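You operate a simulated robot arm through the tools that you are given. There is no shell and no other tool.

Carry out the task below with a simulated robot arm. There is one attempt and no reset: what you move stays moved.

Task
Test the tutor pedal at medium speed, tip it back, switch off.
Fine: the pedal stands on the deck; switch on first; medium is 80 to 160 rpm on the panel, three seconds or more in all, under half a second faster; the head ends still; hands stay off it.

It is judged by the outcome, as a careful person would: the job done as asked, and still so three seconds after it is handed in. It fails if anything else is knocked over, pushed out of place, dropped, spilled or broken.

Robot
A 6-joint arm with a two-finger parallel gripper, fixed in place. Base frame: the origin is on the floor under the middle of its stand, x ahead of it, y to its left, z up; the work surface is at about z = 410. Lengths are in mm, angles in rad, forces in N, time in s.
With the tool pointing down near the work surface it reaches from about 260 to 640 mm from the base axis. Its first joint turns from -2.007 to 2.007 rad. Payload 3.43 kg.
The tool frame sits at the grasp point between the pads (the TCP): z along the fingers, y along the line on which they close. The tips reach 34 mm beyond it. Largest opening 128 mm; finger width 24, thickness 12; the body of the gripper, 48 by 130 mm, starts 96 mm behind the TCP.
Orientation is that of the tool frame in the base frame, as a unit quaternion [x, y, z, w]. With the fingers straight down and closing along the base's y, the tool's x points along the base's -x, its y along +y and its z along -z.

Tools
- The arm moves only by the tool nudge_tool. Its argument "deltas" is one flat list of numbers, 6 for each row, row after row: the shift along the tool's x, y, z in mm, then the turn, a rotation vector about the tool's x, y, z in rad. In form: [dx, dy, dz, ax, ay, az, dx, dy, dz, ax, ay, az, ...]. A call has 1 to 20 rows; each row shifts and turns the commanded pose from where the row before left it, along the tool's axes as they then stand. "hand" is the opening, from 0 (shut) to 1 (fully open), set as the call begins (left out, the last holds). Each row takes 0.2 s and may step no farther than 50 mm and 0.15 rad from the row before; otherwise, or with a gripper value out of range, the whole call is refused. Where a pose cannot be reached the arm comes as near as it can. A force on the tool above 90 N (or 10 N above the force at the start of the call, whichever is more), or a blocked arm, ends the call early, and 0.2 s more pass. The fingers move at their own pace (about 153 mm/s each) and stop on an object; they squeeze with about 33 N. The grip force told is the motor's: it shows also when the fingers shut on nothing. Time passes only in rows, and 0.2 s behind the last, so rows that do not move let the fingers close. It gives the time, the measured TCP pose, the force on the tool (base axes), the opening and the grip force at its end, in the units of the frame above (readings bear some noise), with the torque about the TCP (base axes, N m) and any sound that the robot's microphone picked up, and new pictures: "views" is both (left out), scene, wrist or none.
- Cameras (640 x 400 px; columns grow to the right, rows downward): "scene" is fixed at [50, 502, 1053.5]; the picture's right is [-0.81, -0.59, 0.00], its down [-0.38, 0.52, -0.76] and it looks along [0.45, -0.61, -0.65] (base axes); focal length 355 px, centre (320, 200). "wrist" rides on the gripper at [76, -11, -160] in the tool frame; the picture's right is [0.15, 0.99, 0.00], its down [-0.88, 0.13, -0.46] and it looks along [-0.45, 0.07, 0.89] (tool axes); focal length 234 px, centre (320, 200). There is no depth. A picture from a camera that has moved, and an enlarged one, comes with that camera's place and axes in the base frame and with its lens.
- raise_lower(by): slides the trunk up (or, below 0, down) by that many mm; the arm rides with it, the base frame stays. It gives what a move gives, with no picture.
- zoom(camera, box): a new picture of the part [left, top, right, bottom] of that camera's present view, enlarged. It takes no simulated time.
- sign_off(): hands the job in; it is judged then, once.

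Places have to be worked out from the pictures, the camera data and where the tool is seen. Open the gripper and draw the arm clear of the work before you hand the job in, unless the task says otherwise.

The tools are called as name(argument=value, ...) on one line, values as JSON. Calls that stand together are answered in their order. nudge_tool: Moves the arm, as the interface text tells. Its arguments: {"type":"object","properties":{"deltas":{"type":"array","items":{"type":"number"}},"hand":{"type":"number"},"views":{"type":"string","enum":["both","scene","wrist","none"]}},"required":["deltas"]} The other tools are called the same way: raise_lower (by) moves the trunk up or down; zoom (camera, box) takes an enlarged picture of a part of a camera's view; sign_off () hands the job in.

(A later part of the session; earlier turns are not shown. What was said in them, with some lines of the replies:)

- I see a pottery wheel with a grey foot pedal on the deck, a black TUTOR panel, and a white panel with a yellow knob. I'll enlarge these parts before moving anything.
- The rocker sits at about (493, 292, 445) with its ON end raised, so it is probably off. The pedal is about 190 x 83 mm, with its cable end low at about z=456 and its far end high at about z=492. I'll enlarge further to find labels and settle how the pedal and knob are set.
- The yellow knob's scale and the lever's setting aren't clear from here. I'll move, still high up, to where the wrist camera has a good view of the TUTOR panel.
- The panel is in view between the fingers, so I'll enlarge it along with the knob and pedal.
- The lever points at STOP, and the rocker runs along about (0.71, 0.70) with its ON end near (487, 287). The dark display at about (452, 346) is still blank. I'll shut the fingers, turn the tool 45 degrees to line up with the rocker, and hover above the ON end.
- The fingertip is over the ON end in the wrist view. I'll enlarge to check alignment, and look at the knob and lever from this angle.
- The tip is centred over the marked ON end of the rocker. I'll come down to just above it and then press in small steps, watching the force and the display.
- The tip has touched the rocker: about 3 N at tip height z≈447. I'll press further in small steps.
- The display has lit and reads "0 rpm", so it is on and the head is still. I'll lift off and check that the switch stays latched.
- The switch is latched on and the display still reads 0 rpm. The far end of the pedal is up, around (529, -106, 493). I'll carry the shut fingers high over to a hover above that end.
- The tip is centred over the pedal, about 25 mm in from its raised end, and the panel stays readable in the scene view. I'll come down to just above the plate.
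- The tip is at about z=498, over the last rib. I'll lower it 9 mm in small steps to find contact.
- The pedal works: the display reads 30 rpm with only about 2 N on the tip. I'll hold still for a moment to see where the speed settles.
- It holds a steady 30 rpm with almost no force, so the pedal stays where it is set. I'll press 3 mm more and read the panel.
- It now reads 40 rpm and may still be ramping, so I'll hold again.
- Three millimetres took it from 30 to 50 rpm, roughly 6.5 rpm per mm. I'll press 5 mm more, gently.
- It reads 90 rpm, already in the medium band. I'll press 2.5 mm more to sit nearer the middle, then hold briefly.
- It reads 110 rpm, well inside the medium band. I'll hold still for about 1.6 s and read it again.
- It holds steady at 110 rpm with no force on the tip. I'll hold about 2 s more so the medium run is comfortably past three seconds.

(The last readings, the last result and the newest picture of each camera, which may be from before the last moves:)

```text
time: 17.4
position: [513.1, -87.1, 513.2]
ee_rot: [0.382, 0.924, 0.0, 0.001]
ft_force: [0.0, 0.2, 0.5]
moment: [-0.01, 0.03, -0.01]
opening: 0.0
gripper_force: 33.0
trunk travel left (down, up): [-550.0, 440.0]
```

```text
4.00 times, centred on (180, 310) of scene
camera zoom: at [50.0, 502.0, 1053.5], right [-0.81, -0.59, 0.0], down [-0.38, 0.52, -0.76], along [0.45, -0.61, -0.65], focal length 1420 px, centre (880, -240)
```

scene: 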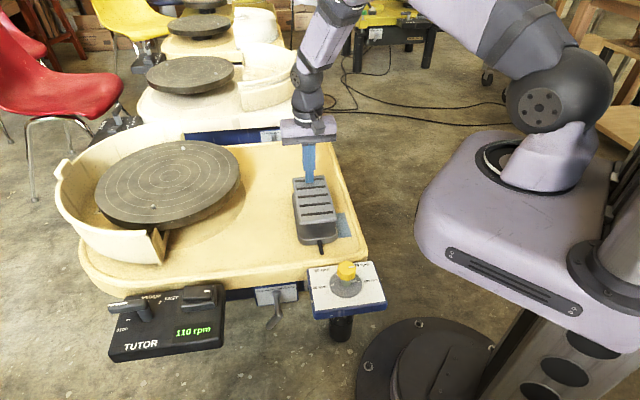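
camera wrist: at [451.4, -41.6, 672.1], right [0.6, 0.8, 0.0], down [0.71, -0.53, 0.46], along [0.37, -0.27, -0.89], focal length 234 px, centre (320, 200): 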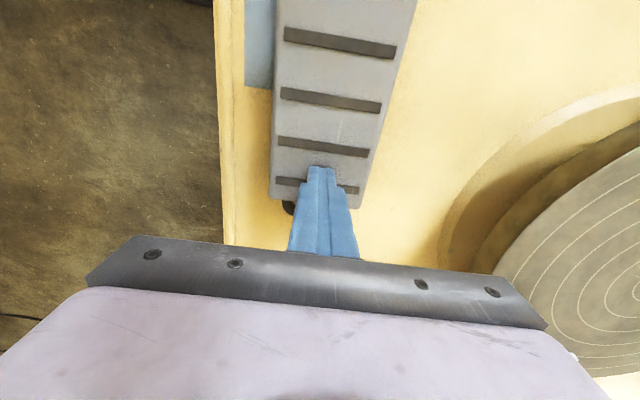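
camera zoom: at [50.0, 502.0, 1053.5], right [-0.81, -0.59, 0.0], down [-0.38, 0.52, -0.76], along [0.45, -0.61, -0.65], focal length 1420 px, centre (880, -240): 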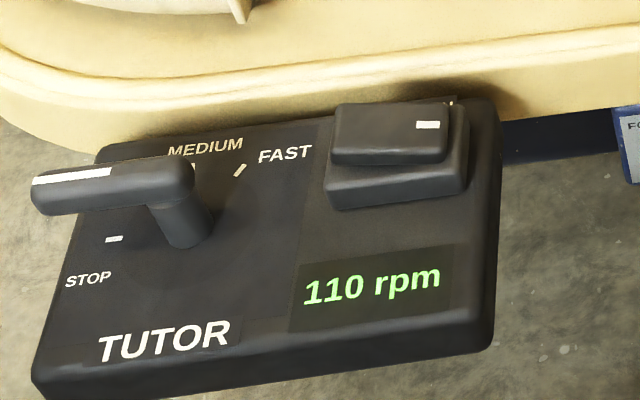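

The display has read 110 rpm for over three seconds. Next I'll lift straight up and move along the pedal to hover over its cable end, ready to tip it back.

nudge_tool(deltas=[0, 0, -20, 0, 0, 0, 0, 0, -40, 0, 0, 0, 45, 0, 0, 0, 0, 0, 45, 0, 0, 0, 0, 0, 45, 0, 0, 0, 0, 0, 0, 0, 0, 0, 0, 0], views="both")

zoom(camera="scene", box=[100, 260, 260, 360])

zoom(camera="scene", box=[250, 130, 410, 260])

zoom(camera="wrist", box=[220, 60, 420, 200])

```text
time: 18.8
position: [417.2, 8.5, 572.7]
ee_rot: [0.383, 0.924, 0.0, 0.0]
ft_force: [0.2, 0.0, 0.2]
moment: [-0.01, -0.03, -0.02]
opening: 0.1
gripper_force: 32.9
trunk travel left (down, up): [-550.0, 440.0]
camera wrist: at [355.7, 54.7, 731.8], right [0.6, 0.8, 0.0], down [0.71, -0.53, 0.46], along [0.37, -0.27, -0.89], focal length 234 px, centre (320, 200)
```

scene: 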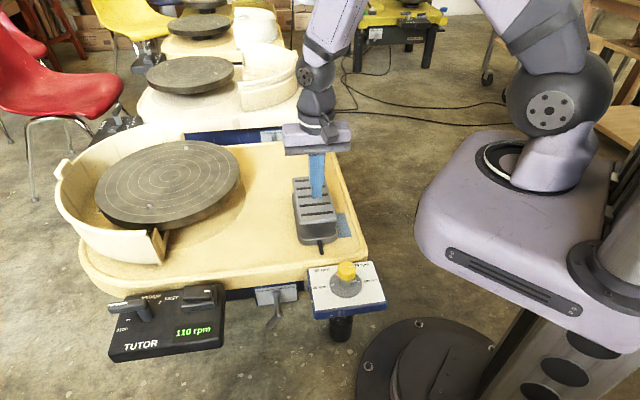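
wrist: 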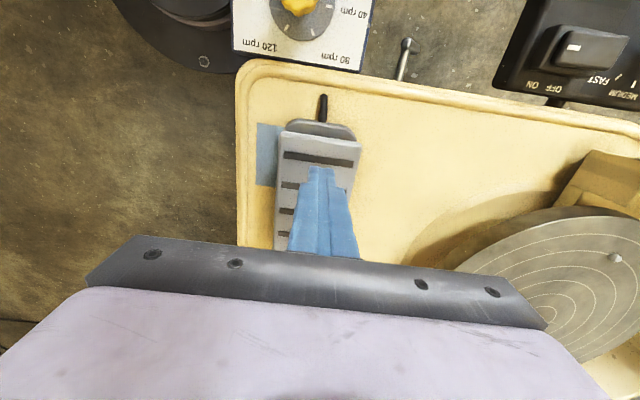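

```text
4.00 times, centred on (180, 310) of scene
camera zoom: at [50.0, 502.0, 1053.5], right [-0.81, -0.59, 0.0], down [-0.38, 0.52, -0.76], along [0.45, -0.61, -0.65], focal length 1420 px, centre (880, -240)
```

zoom: 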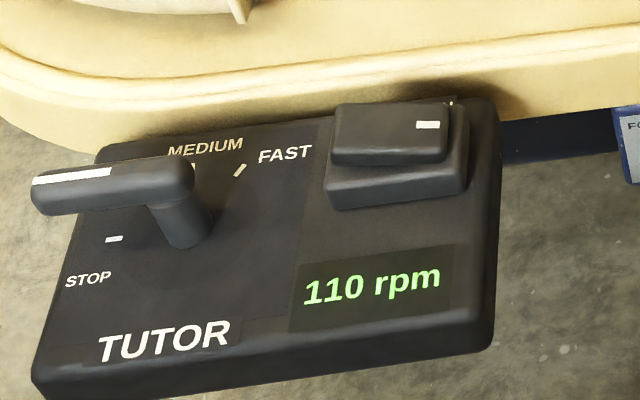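

```text
3.08 times, centred on (330, 195) of scene
camera zoom: at [50.0, 502.0, 1053.5], right [-0.81, -0.59, 0.0], down [-0.38, 0.52, -0.76], along [0.45, -0.61, -0.65], focal length 1092 px, centre (289, 215)
```

zoom: 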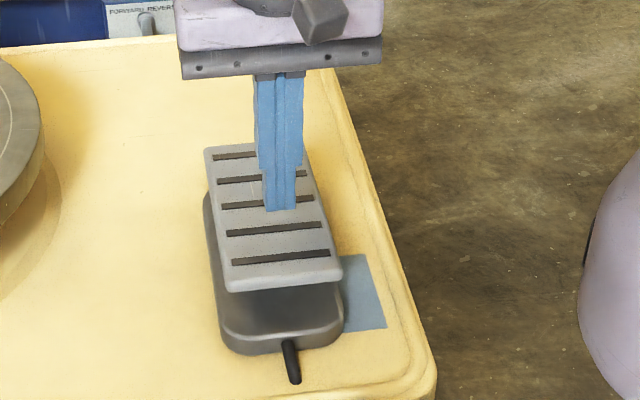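

```text
2.86 times, centred on (320, 130) of wrist
camera zoom: at [355.7, 54.7, 731.8], right [0.6, 0.8, 0.0], down [0.71, -0.53, 0.46], along [0.37, -0.27, -0.89], focal length 669 px, centre (320, 400)
```

zoom: 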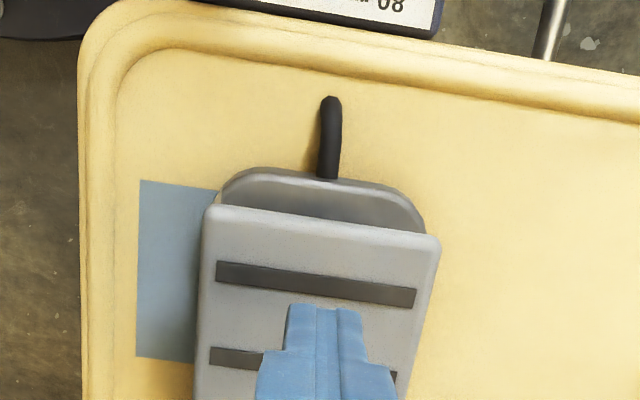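

The pedal holds 110 rpm untouched, and the tip is centred about 21 mm in from the cable end. I'll lower it and push that end down gradually, watching force and rpm.

nudge_tool(deltas=[0, 0, 28, 0, 0, 0, 0, 0, 26, 0, 0, 0, 0, 0, 4, 0, 0, 0, 0, 0, 4, 0, 0, 0, 0, 0, 4, 0, 0, 0, 0, 0, 4, 0, 0, 0], views="scene")

zoom(camera="scene", box=[100, 260, 260, 360])

zoom(camera="scene", box=[250, 130, 410, 260])

```text
time: 20.2
position: [416.4, 8.8, 503.0]
ee_rot: [0.382, 0.924, 0.0, 0.0]
ft_force: [-3.7, 2.3, 10.5]
moment: [-0.02, 0.04, 0.0]
opening: 0.1
gripper_force: 32.9
trunk travel left (down, up): [-550.0, 440.0]
```

scene: 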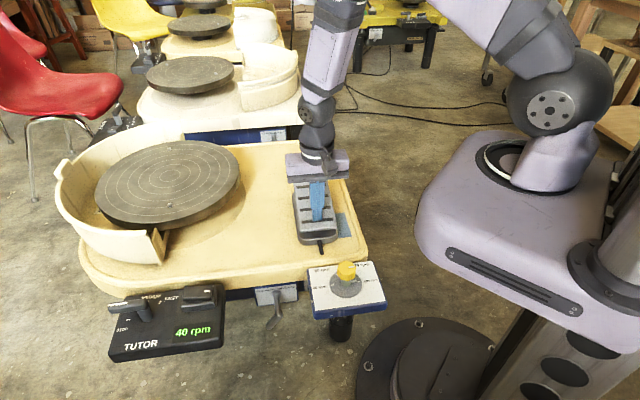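

```text
4.00 times, centred on (180, 310) of scene
camera zoom: at [50.0, 502.0, 1053.5], right [-0.81, -0.59, 0.0], down [-0.38, 0.52, -0.76], along [0.45, -0.61, -0.65], focal length 1420 px, centre (880, -240)
```

zoom: 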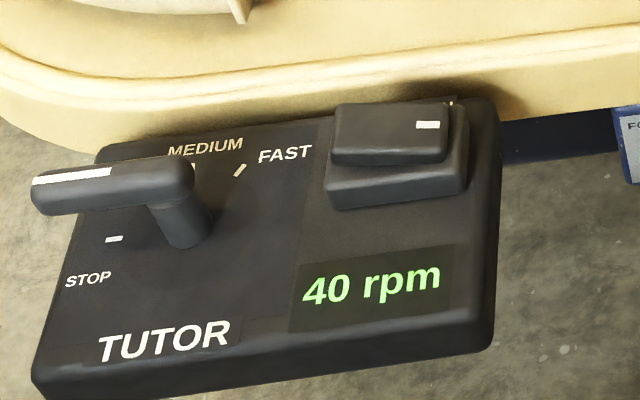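

```text
3.08 times, centred on (330, 195) of scene
camera zoom: at [50.0, 502.0, 1053.5], right [-0.81, -0.59, 0.0], down [-0.38, 0.52, -0.76], along [0.45, -0.61, -0.65], focal length 1092 px, centre (289, 215)
```

zoom: 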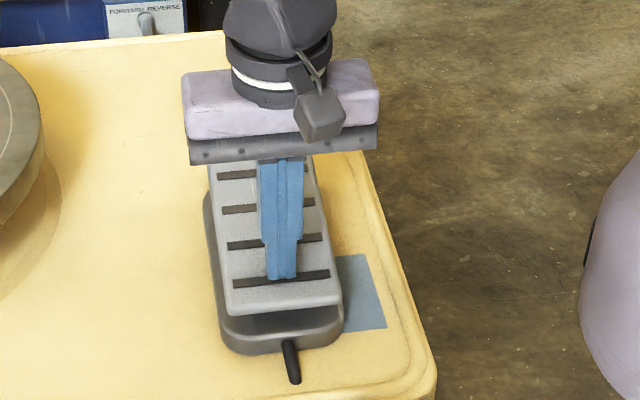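

The speed is down to 40 rpm, with 10 N on the tip at z≈469. I'll hold briefly to see whether the force relaxes and where the speed settles.

nudge_tool(deltas=[0, 0, 0, 0, 0, 0, 0, 0, 0, 0, 0, 0], views="wrist")

zoom(camera="scene", box=[100, 260, 260, 360])

zoom(camera="wrist", box=[220, 60, 420, 200])

```text
time: 20.8
position: [416.8, 7.7, 504.0]
ee_rot: [0.383, 0.924, 0.0, 0.001]
ft_force: [-3.0, 2.9, 13.6]
moment: [-0.02, 0.02, 0.04]
opening: 0.1
gripper_force: 32.8
trunk travel left (down, up): [-550.0, 440.0]
camera wrist: at [355.3, 53.8, 662.8], right [0.6, 0.8, 0.0], down [0.71, -0.53, 0.46], along [0.37, -0.27, -0.89], focal length 234 px, centre (320, 200)
```

wrist: 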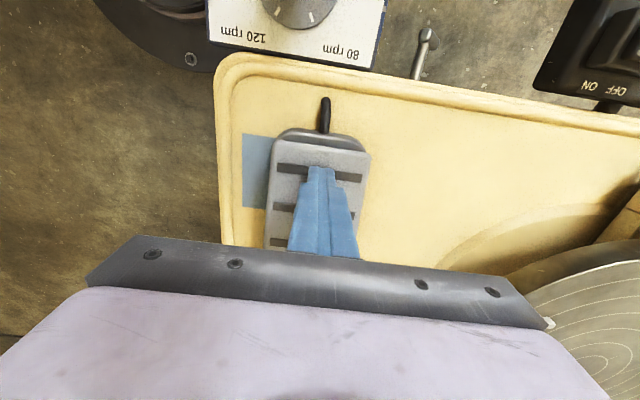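

```text
4.00 times, centred on (180, 310) of scene
camera zoom: at [50.0, 502.0, 1053.5], right [-0.81, -0.59, 0.0], down [-0.38, 0.52, -0.76], along [0.45, -0.61, -0.65], focal length 1420 px, centre (880, -240)
```

zoom: 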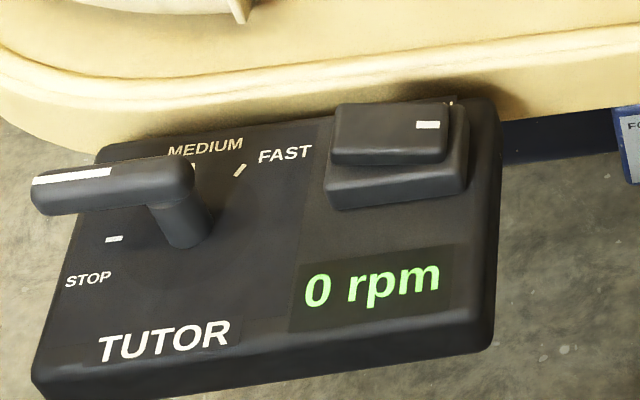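

```text
2.86 times, centred on (320, 130) of wrist
camera zoom: at [355.3, 53.8, 662.8], right [0.6, 0.8, 0.0], down [0.71, -0.53, 0.46], along [0.37, -0.27, -0.89], focal length 669 px, centre (320, 400)
```

zoom: 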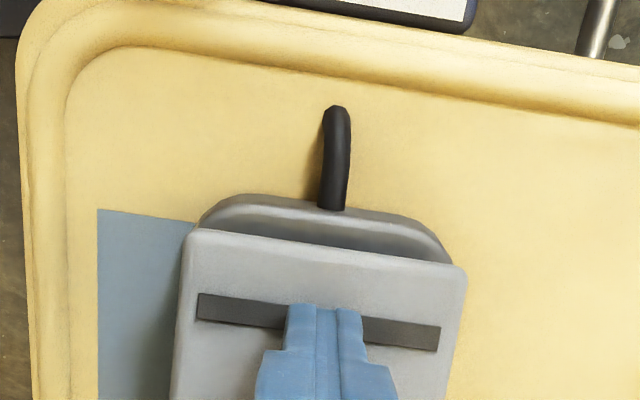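

The panel reads 0 rpm, and the force with no further travel shows the pedal is against its back stop. I'll lift off and check that it stays there and the head stays still.

nudge_tool(deltas=[0, 0, -10, 0, 0, 0, 0, 0, -40, 0, 0, 0, 0, 0, -40, 0, 0, 0], views="both")

zoom(camera="scene", box=[100, 260, 260, 360])

zoom(camera="scene", box=[250, 150, 410, 250])

```text
time: 21.6
position: [418.2, 7.5, 593.5]
ee_rot: [0.382, 0.924, 0.0, 0.0]
ft_force: [0.3, 0.2, 0.8]
moment: [0.01, 0.04, 0.03]
opening: 0.3
gripper_force: 33.0
trunk travel left (down, up): [-550.0, 440.0]
camera wrist: at [355.7, 53.5, 752.9], right [0.6, 0.8, 0.0], down [0.71, -0.53, 0.46], along [0.37, -0.27, -0.89], focal length 234 px, centre (320, 200)
```

scene: 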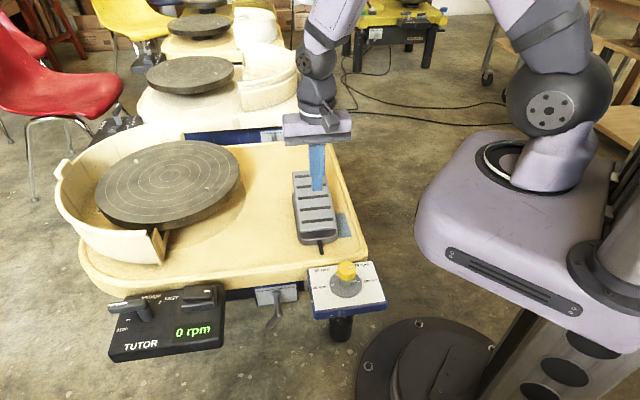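
wrist: 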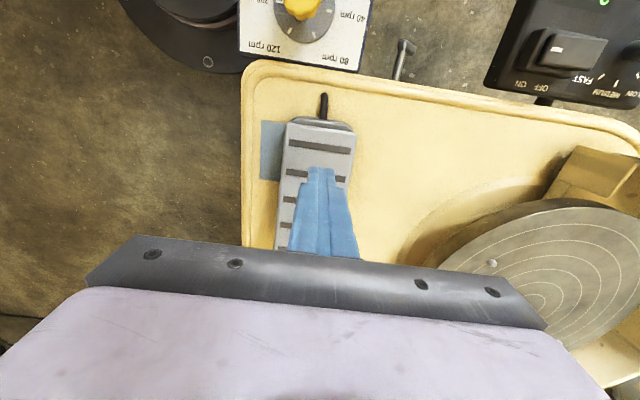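

```text
4.00 times, centred on (180, 310) of scene
camera zoom: at [50.0, 502.0, 1053.5], right [-0.81, -0.59, 0.0], down [-0.38, 0.52, -0.76], along [0.45, -0.61, -0.65], focal length 1420 px, centre (880, -240)
```

zoom: 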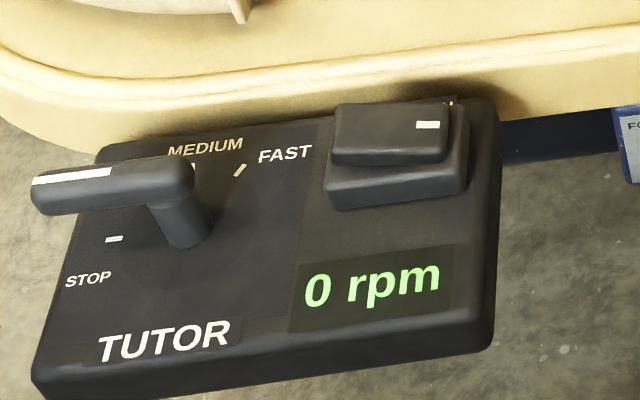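

```text
4.00 times, centred on (330, 200) of scene
camera zoom: at [50.0, 502.0, 1053.5], right [-0.81, -0.59, 0.0], down [-0.38, 0.52, -0.76], along [0.45, -0.61, -0.65], focal length 1420 px, centre (280, 200)
```

zoom: 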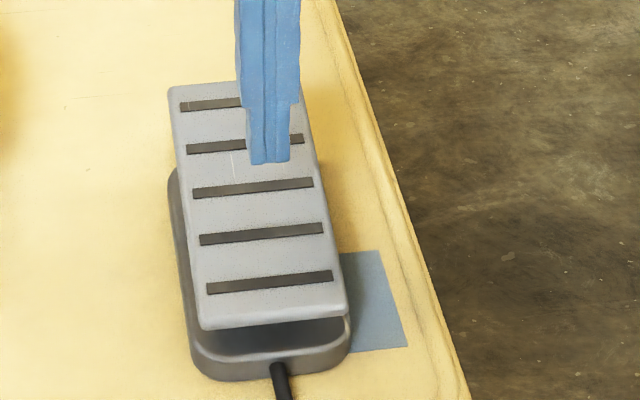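

The pedal is exactly as it first stood, tipped back and not shifted, and the panel reads 0 rpm. I'll go high over to the OFF end of the rocker, at about (515, 315).

nudge_tool(deltas=[18.5, 35.6, 0, 0, 0, 0, 18.5, 35.6, 0, 0, 0, 0, 18.5, 35.6, 0, 0, 0, 0, 18.5, 35.6, 0, 0, 0, 0, 18.5, 35.6, 0, 0, 0, 0, 18.5, 35.6, 0, 0, 0, 0, 18.5, 35.6, 0, 0, 0, 0, 18.5, 35.6, 0, 0, 0, 0, 0, 0, 37, 0, 0, 0, 0, 0, 37, 0, 0, 0, 0, 0, 0, 0, 0, 0], views="both")

zoom(camera="wrist", box=[240, 60, 464, 200])

zoom(camera="scene", box=[100, 220, 260, 360])

```text
time: 24.0
position: [514.0, 315.0, 518.8]
ee_rot: [0.383, 0.924, 0.0, 0.0]
ft_force: [0.3, 0.5, -0.4]
moment: [-0.01, 0.01, 0.0]
opening: 0.0
gripper_force: 32.6
trunk travel left (down, up): [-550.0, 440.0]
camera wrist: at [452.6, 361.5, 677.9], right [0.6, 0.8, 0.0], down [0.71, -0.53, 0.46], along [0.37, -0.27, -0.89], focal length 234 px, centre (320, 200)
```

scene: 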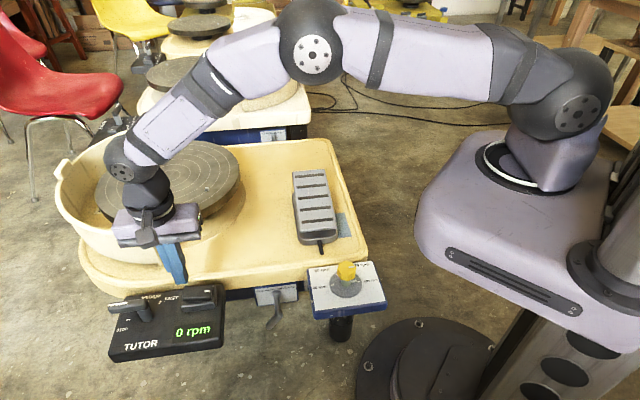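
wrist: 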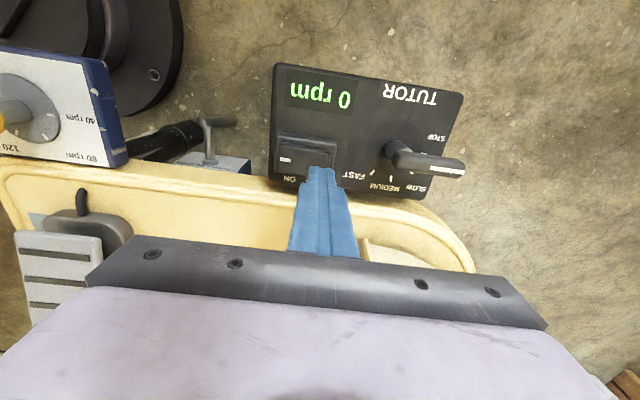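

```text
2.86 times, centred on (352, 130) of wrist
camera zoom: at [452.6, 361.5, 677.9], right [0.6, 0.8, 0.0], down [0.71, -0.53, 0.46], along [0.37, -0.27, -0.89], focal length 669 px, centre (229, 400)
```

zoom: 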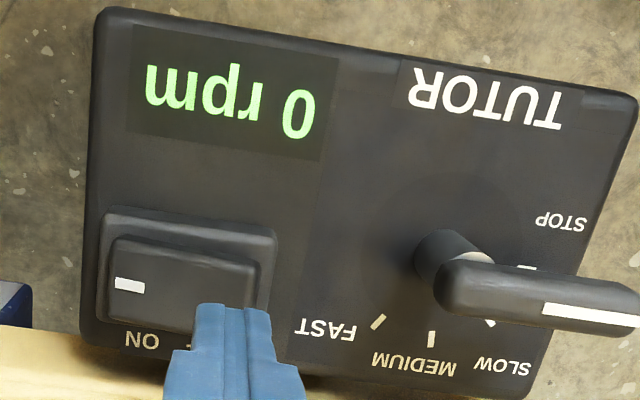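

```text
2.86 times, centred on (180, 290) of scene
camera zoom: at [50.0, 502.0, 1053.5], right [-0.81, -0.59, 0.0], down [-0.38, 0.52, -0.76], along [0.45, -0.61, -0.65], focal length 1014 px, centre (720, -57)
```

zoom: 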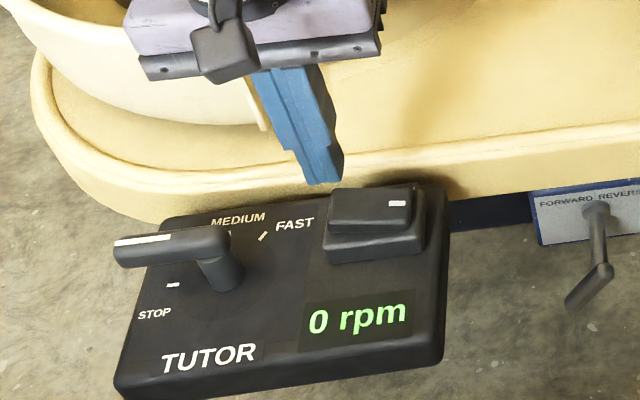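

The tip will land about 11 mm in from the OFF end. I'll shift 2 mm towards that end, then lower and press in small steps.

nudge_tool(deltas=[0, 2, 18, 0, 0, 0, 0, 0, 17, 0, 0, 0, 0, 0, 2, 0, 0, 0, 0, 0, 2, 0, 0, 0, 0, 0, 2, 0, 0, 0, 0, 0, 2, 0, 0, 0], views="both")

zoom(camera="scene", box=[100, 220, 260, 360])

```text
time: 25.4
position: [515.7, 315.8, 475.6]
ee_rot: [0.383, 0.924, -0.001, 0.0]
ft_force: [0.0, 0.1, 0.6]
moment: [0.02, 0.03, -0.02]
opening: 0.2
gripper_force: 33.3
trunk travel left (down, up): [-550.0, 440.0]
camera wrist: at [454.2, 361.3, 634.8], right [0.6, 0.8, 0.0], down [0.72, -0.53, 0.46], along [0.37, -0.27, -0.89], focal length 234 px, centre (320, 200)
```

scene: 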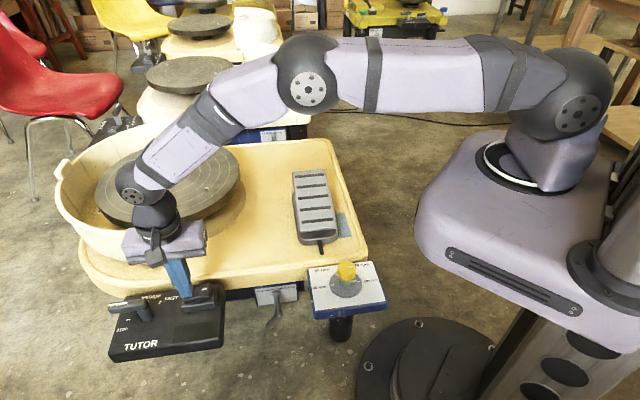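
wrist: 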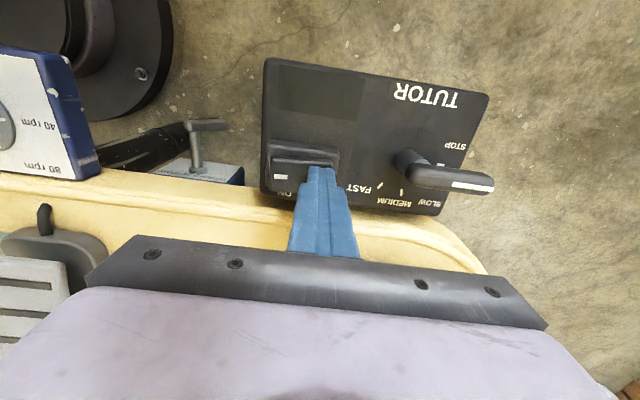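

```text
2.86 times, centred on (180, 290) of scene
camera zoom: at [50.0, 502.0, 1053.5], right [-0.81, -0.59, 0.0], down [-0.38, 0.52, -0.76], along [0.45, -0.61, -0.65], focal length 1014 px, centre (720, -57)
```

zoom: 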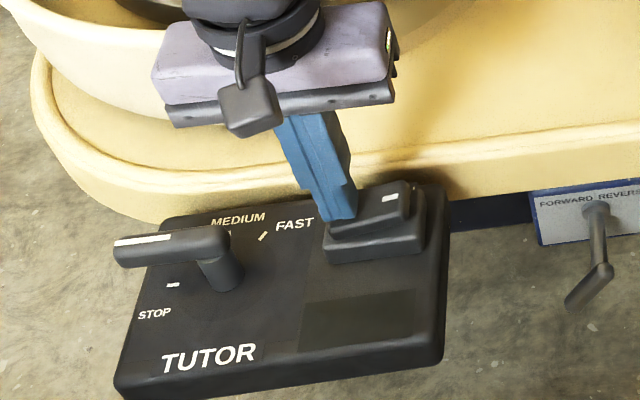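

The display has gone dark and the rocker has flipped to OFF. I'll lift straight off the switch and draw the arm back up and clear.

nudge_tool(deltas=[0, 0, -15, 0, 0, 0, 0, 0, -45, 0, 0, 0, 0, 0, -45, 0, 0, 0, 0, 0, -45, 0, 0, 0, 0, 0, -45, 0, 0, 0, -22.8, -33.2, -10, 0, 0, 0, -22.8, -33.2, -10, 0, 0, 0, -22.8, -33.2, -10, 0, 0, 0, -22.8, -33.2, -10, 0, 0, 0, -22.8, -33.2, -10, 0, 0, 0], views="scene")

zoom(camera="scene", box=[100, 260, 260, 360])

```text
time: 27.6
position: [479.6, 116.1, 720.7]
ee_rot: [0.382, 0.924, 0.0, 0.0]
ft_force: [0.6, -0.5, 0.2]
moment: [0.02, -0.01, -0.01]
opening: 0.1
gripper_force: 33.1
trunk travel left (down, up): [-550.0, 440.0]
```

scene: 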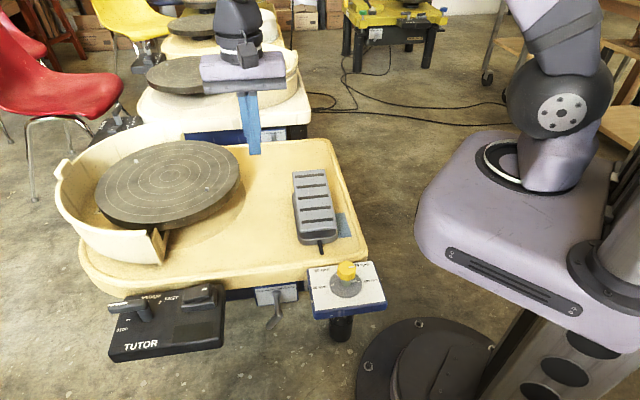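

```text
4.00 times, centred on (180, 310) of scene
camera zoom: at [50.0, 502.0, 1053.5], right [-0.81, -0.59, 0.0], down [-0.38, 0.52, -0.76], along [0.45, -0.61, -0.65], focal length 1420 px, centre (880, -240)
```

zoom: 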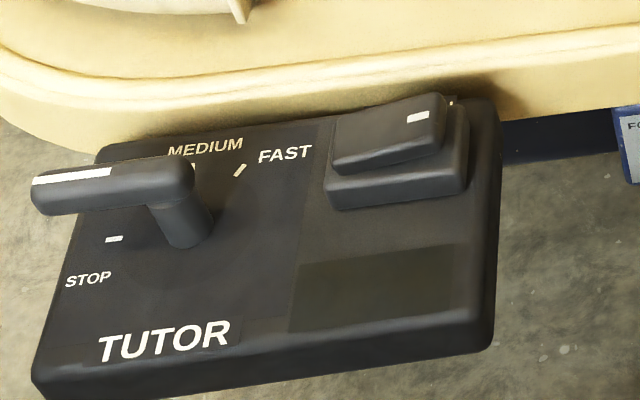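

The rocker is latched OFF with the display dark, and the arm is high and clear. I'll open the gripper and take a last look at the pedal and head.

nudge_tool(deltas=[0, 0, -10, 0, 0, 0, 0, 0, -10, 0, 0, 0, 0, 0, 0, 0, 0, 0, 0, 0, 0, 0, 0, 0], hand=1, views="both")

zoom(camera="scene", box=[50, 120, 290, 270])

zoom(camera="scene", box=[250, 150, 410, 250])

```text
time: 28.6
position: [479.5, 117.9, 741.6]
ee_rot: [0.383, 0.924, 0.001, 0.0]
ft_force: [0.0, 0.1, 0.1]
moment: [0.0, -0.02, 0.0]
opening: 128.2
gripper_force: 0.1
trunk travel left (down, up): [-550.0, 440.0]
camera wrist: at [417.8, 163.0, 900.1], right [0.6, 0.8, 0.0], down [0.71, -0.53, 0.46], along [0.37, -0.27, -0.89], focal length 234 px, centre (320, 200)
```

scene: 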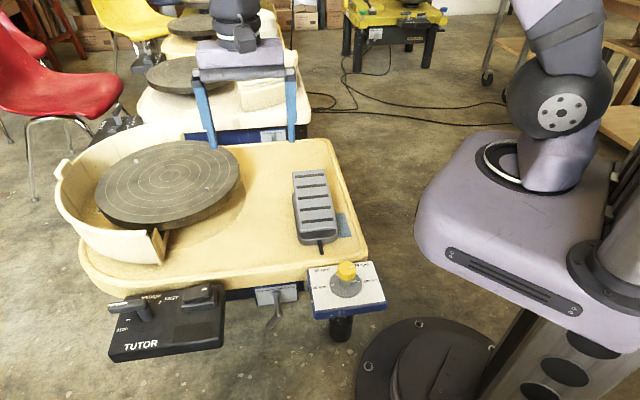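
wrist: 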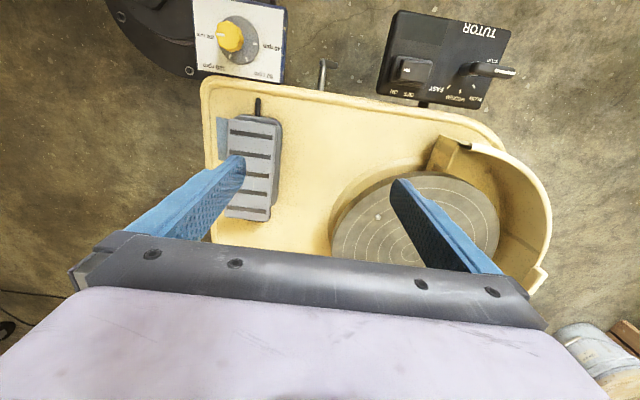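

```text
2.67 times, centred on (170, 195) of scene
camera zoom: at [50.0, 502.0, 1053.5], right [-0.81, -0.59, 0.0], down [-0.38, 0.52, -0.76], along [0.45, -0.61, -0.65], focal length 946 px, centre (720, 213)
```

zoom: 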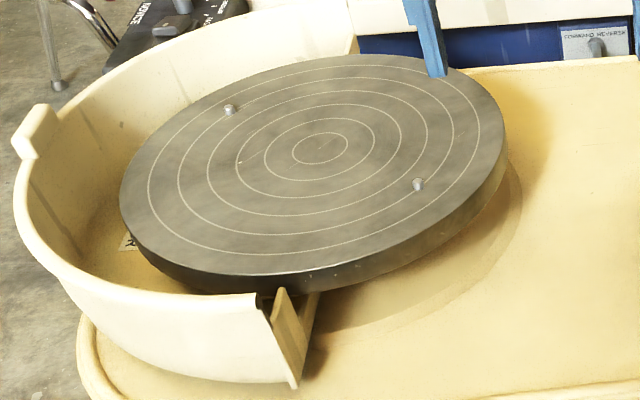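

```text
4.00 times, centred on (330, 200) of scene
camera zoom: at [50.0, 502.0, 1053.5], right [-0.81, -0.59, 0.0], down [-0.38, 0.52, -0.76], along [0.45, -0.61, -0.65], focal length 1420 px, centre (280, 200)
```

zoom: 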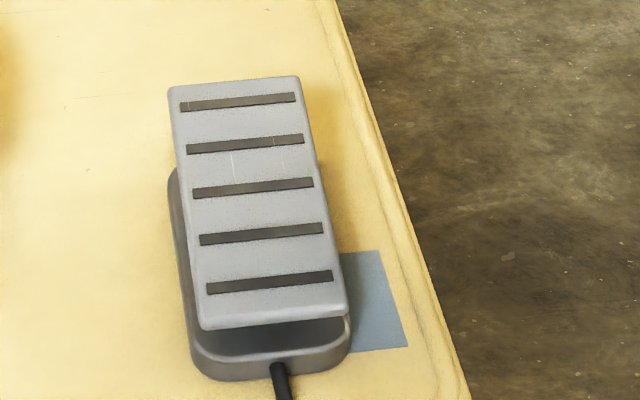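

The pedal matches its starting picture. To be sure the head is still, I'll wait about a second and see whether the pins on it have moved.

nudge_tool(deltas=[0, 0, 0, 0, 0, 0, 0, 0, 0, 0, 0, 0, 0, 0, 0, 0, 0, 0, 0, 0, 0, 0, 0, 0], views="none")

zoom(camera="scene", box=[50, 120, 290, 270])

```text
time: 29.6
position: [479.5, 117.9, 739.9]
ee_rot: [0.383, 0.924, -0.001, 0.0]
ft_force: [-0.7, -0.9, -0.3]
moment: [-0.01, -0.01, 0.02]
opening: 128.1
gripper_force: 0.1
trunk travel left (down, up): [-550.0, 440.0]
```

```text
2.67 times, centred on (170, 195) of scene
camera zoom: at [50.0, 502.0, 1053.5], right [-0.81, -0.59, 0.0], down [-0.38, 0.52, -0.76], along [0.45, -0.61, -0.65], focal length 946 px, centre (720, 213)
```

zoom: 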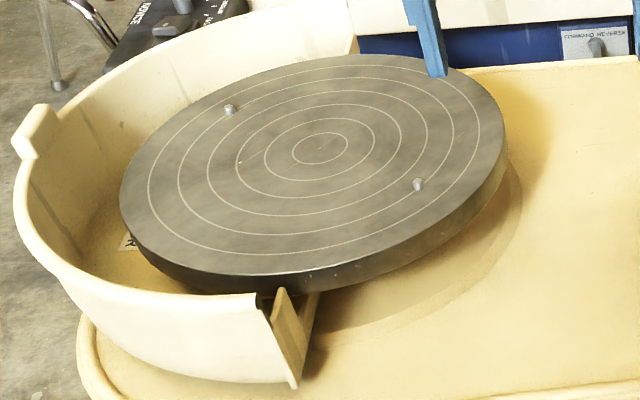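

The pins haven't moved, so the head is still. The switch is off, the pedal is tipped back in its place, and the arm is clear with the gripper open, so I'm handing the job in.

sign_off()

```text
The job is handed in.
```

The tutor pedal test is done. The pedal ran the wheel at a steady 110 rpm for well over three seconds, and the panel never read above 110.

- **Switch on:** I pressed the rocker on the TUTOR panel first; it read 0 rpm before I touched the pedal.
- **Medium speed:** I pressed the raised end of the pedal down gradually until the panel read 110 rpm. It held that speed even with the arm lifted off.
- **Tip back:** I pushed the cable end down to its stop and the panel went to 0 rpm. The pedal is back exactly where it started on the deck.
- **Switch off:** The rocker is latched at OFF and the display is dark.

The head was still in two checks about a second apart, and the arm never touched it. I left the lever at STOP and did not touch the yellow speed knob or the forward/reverse lever. The arm is raised clear with the gripper open.
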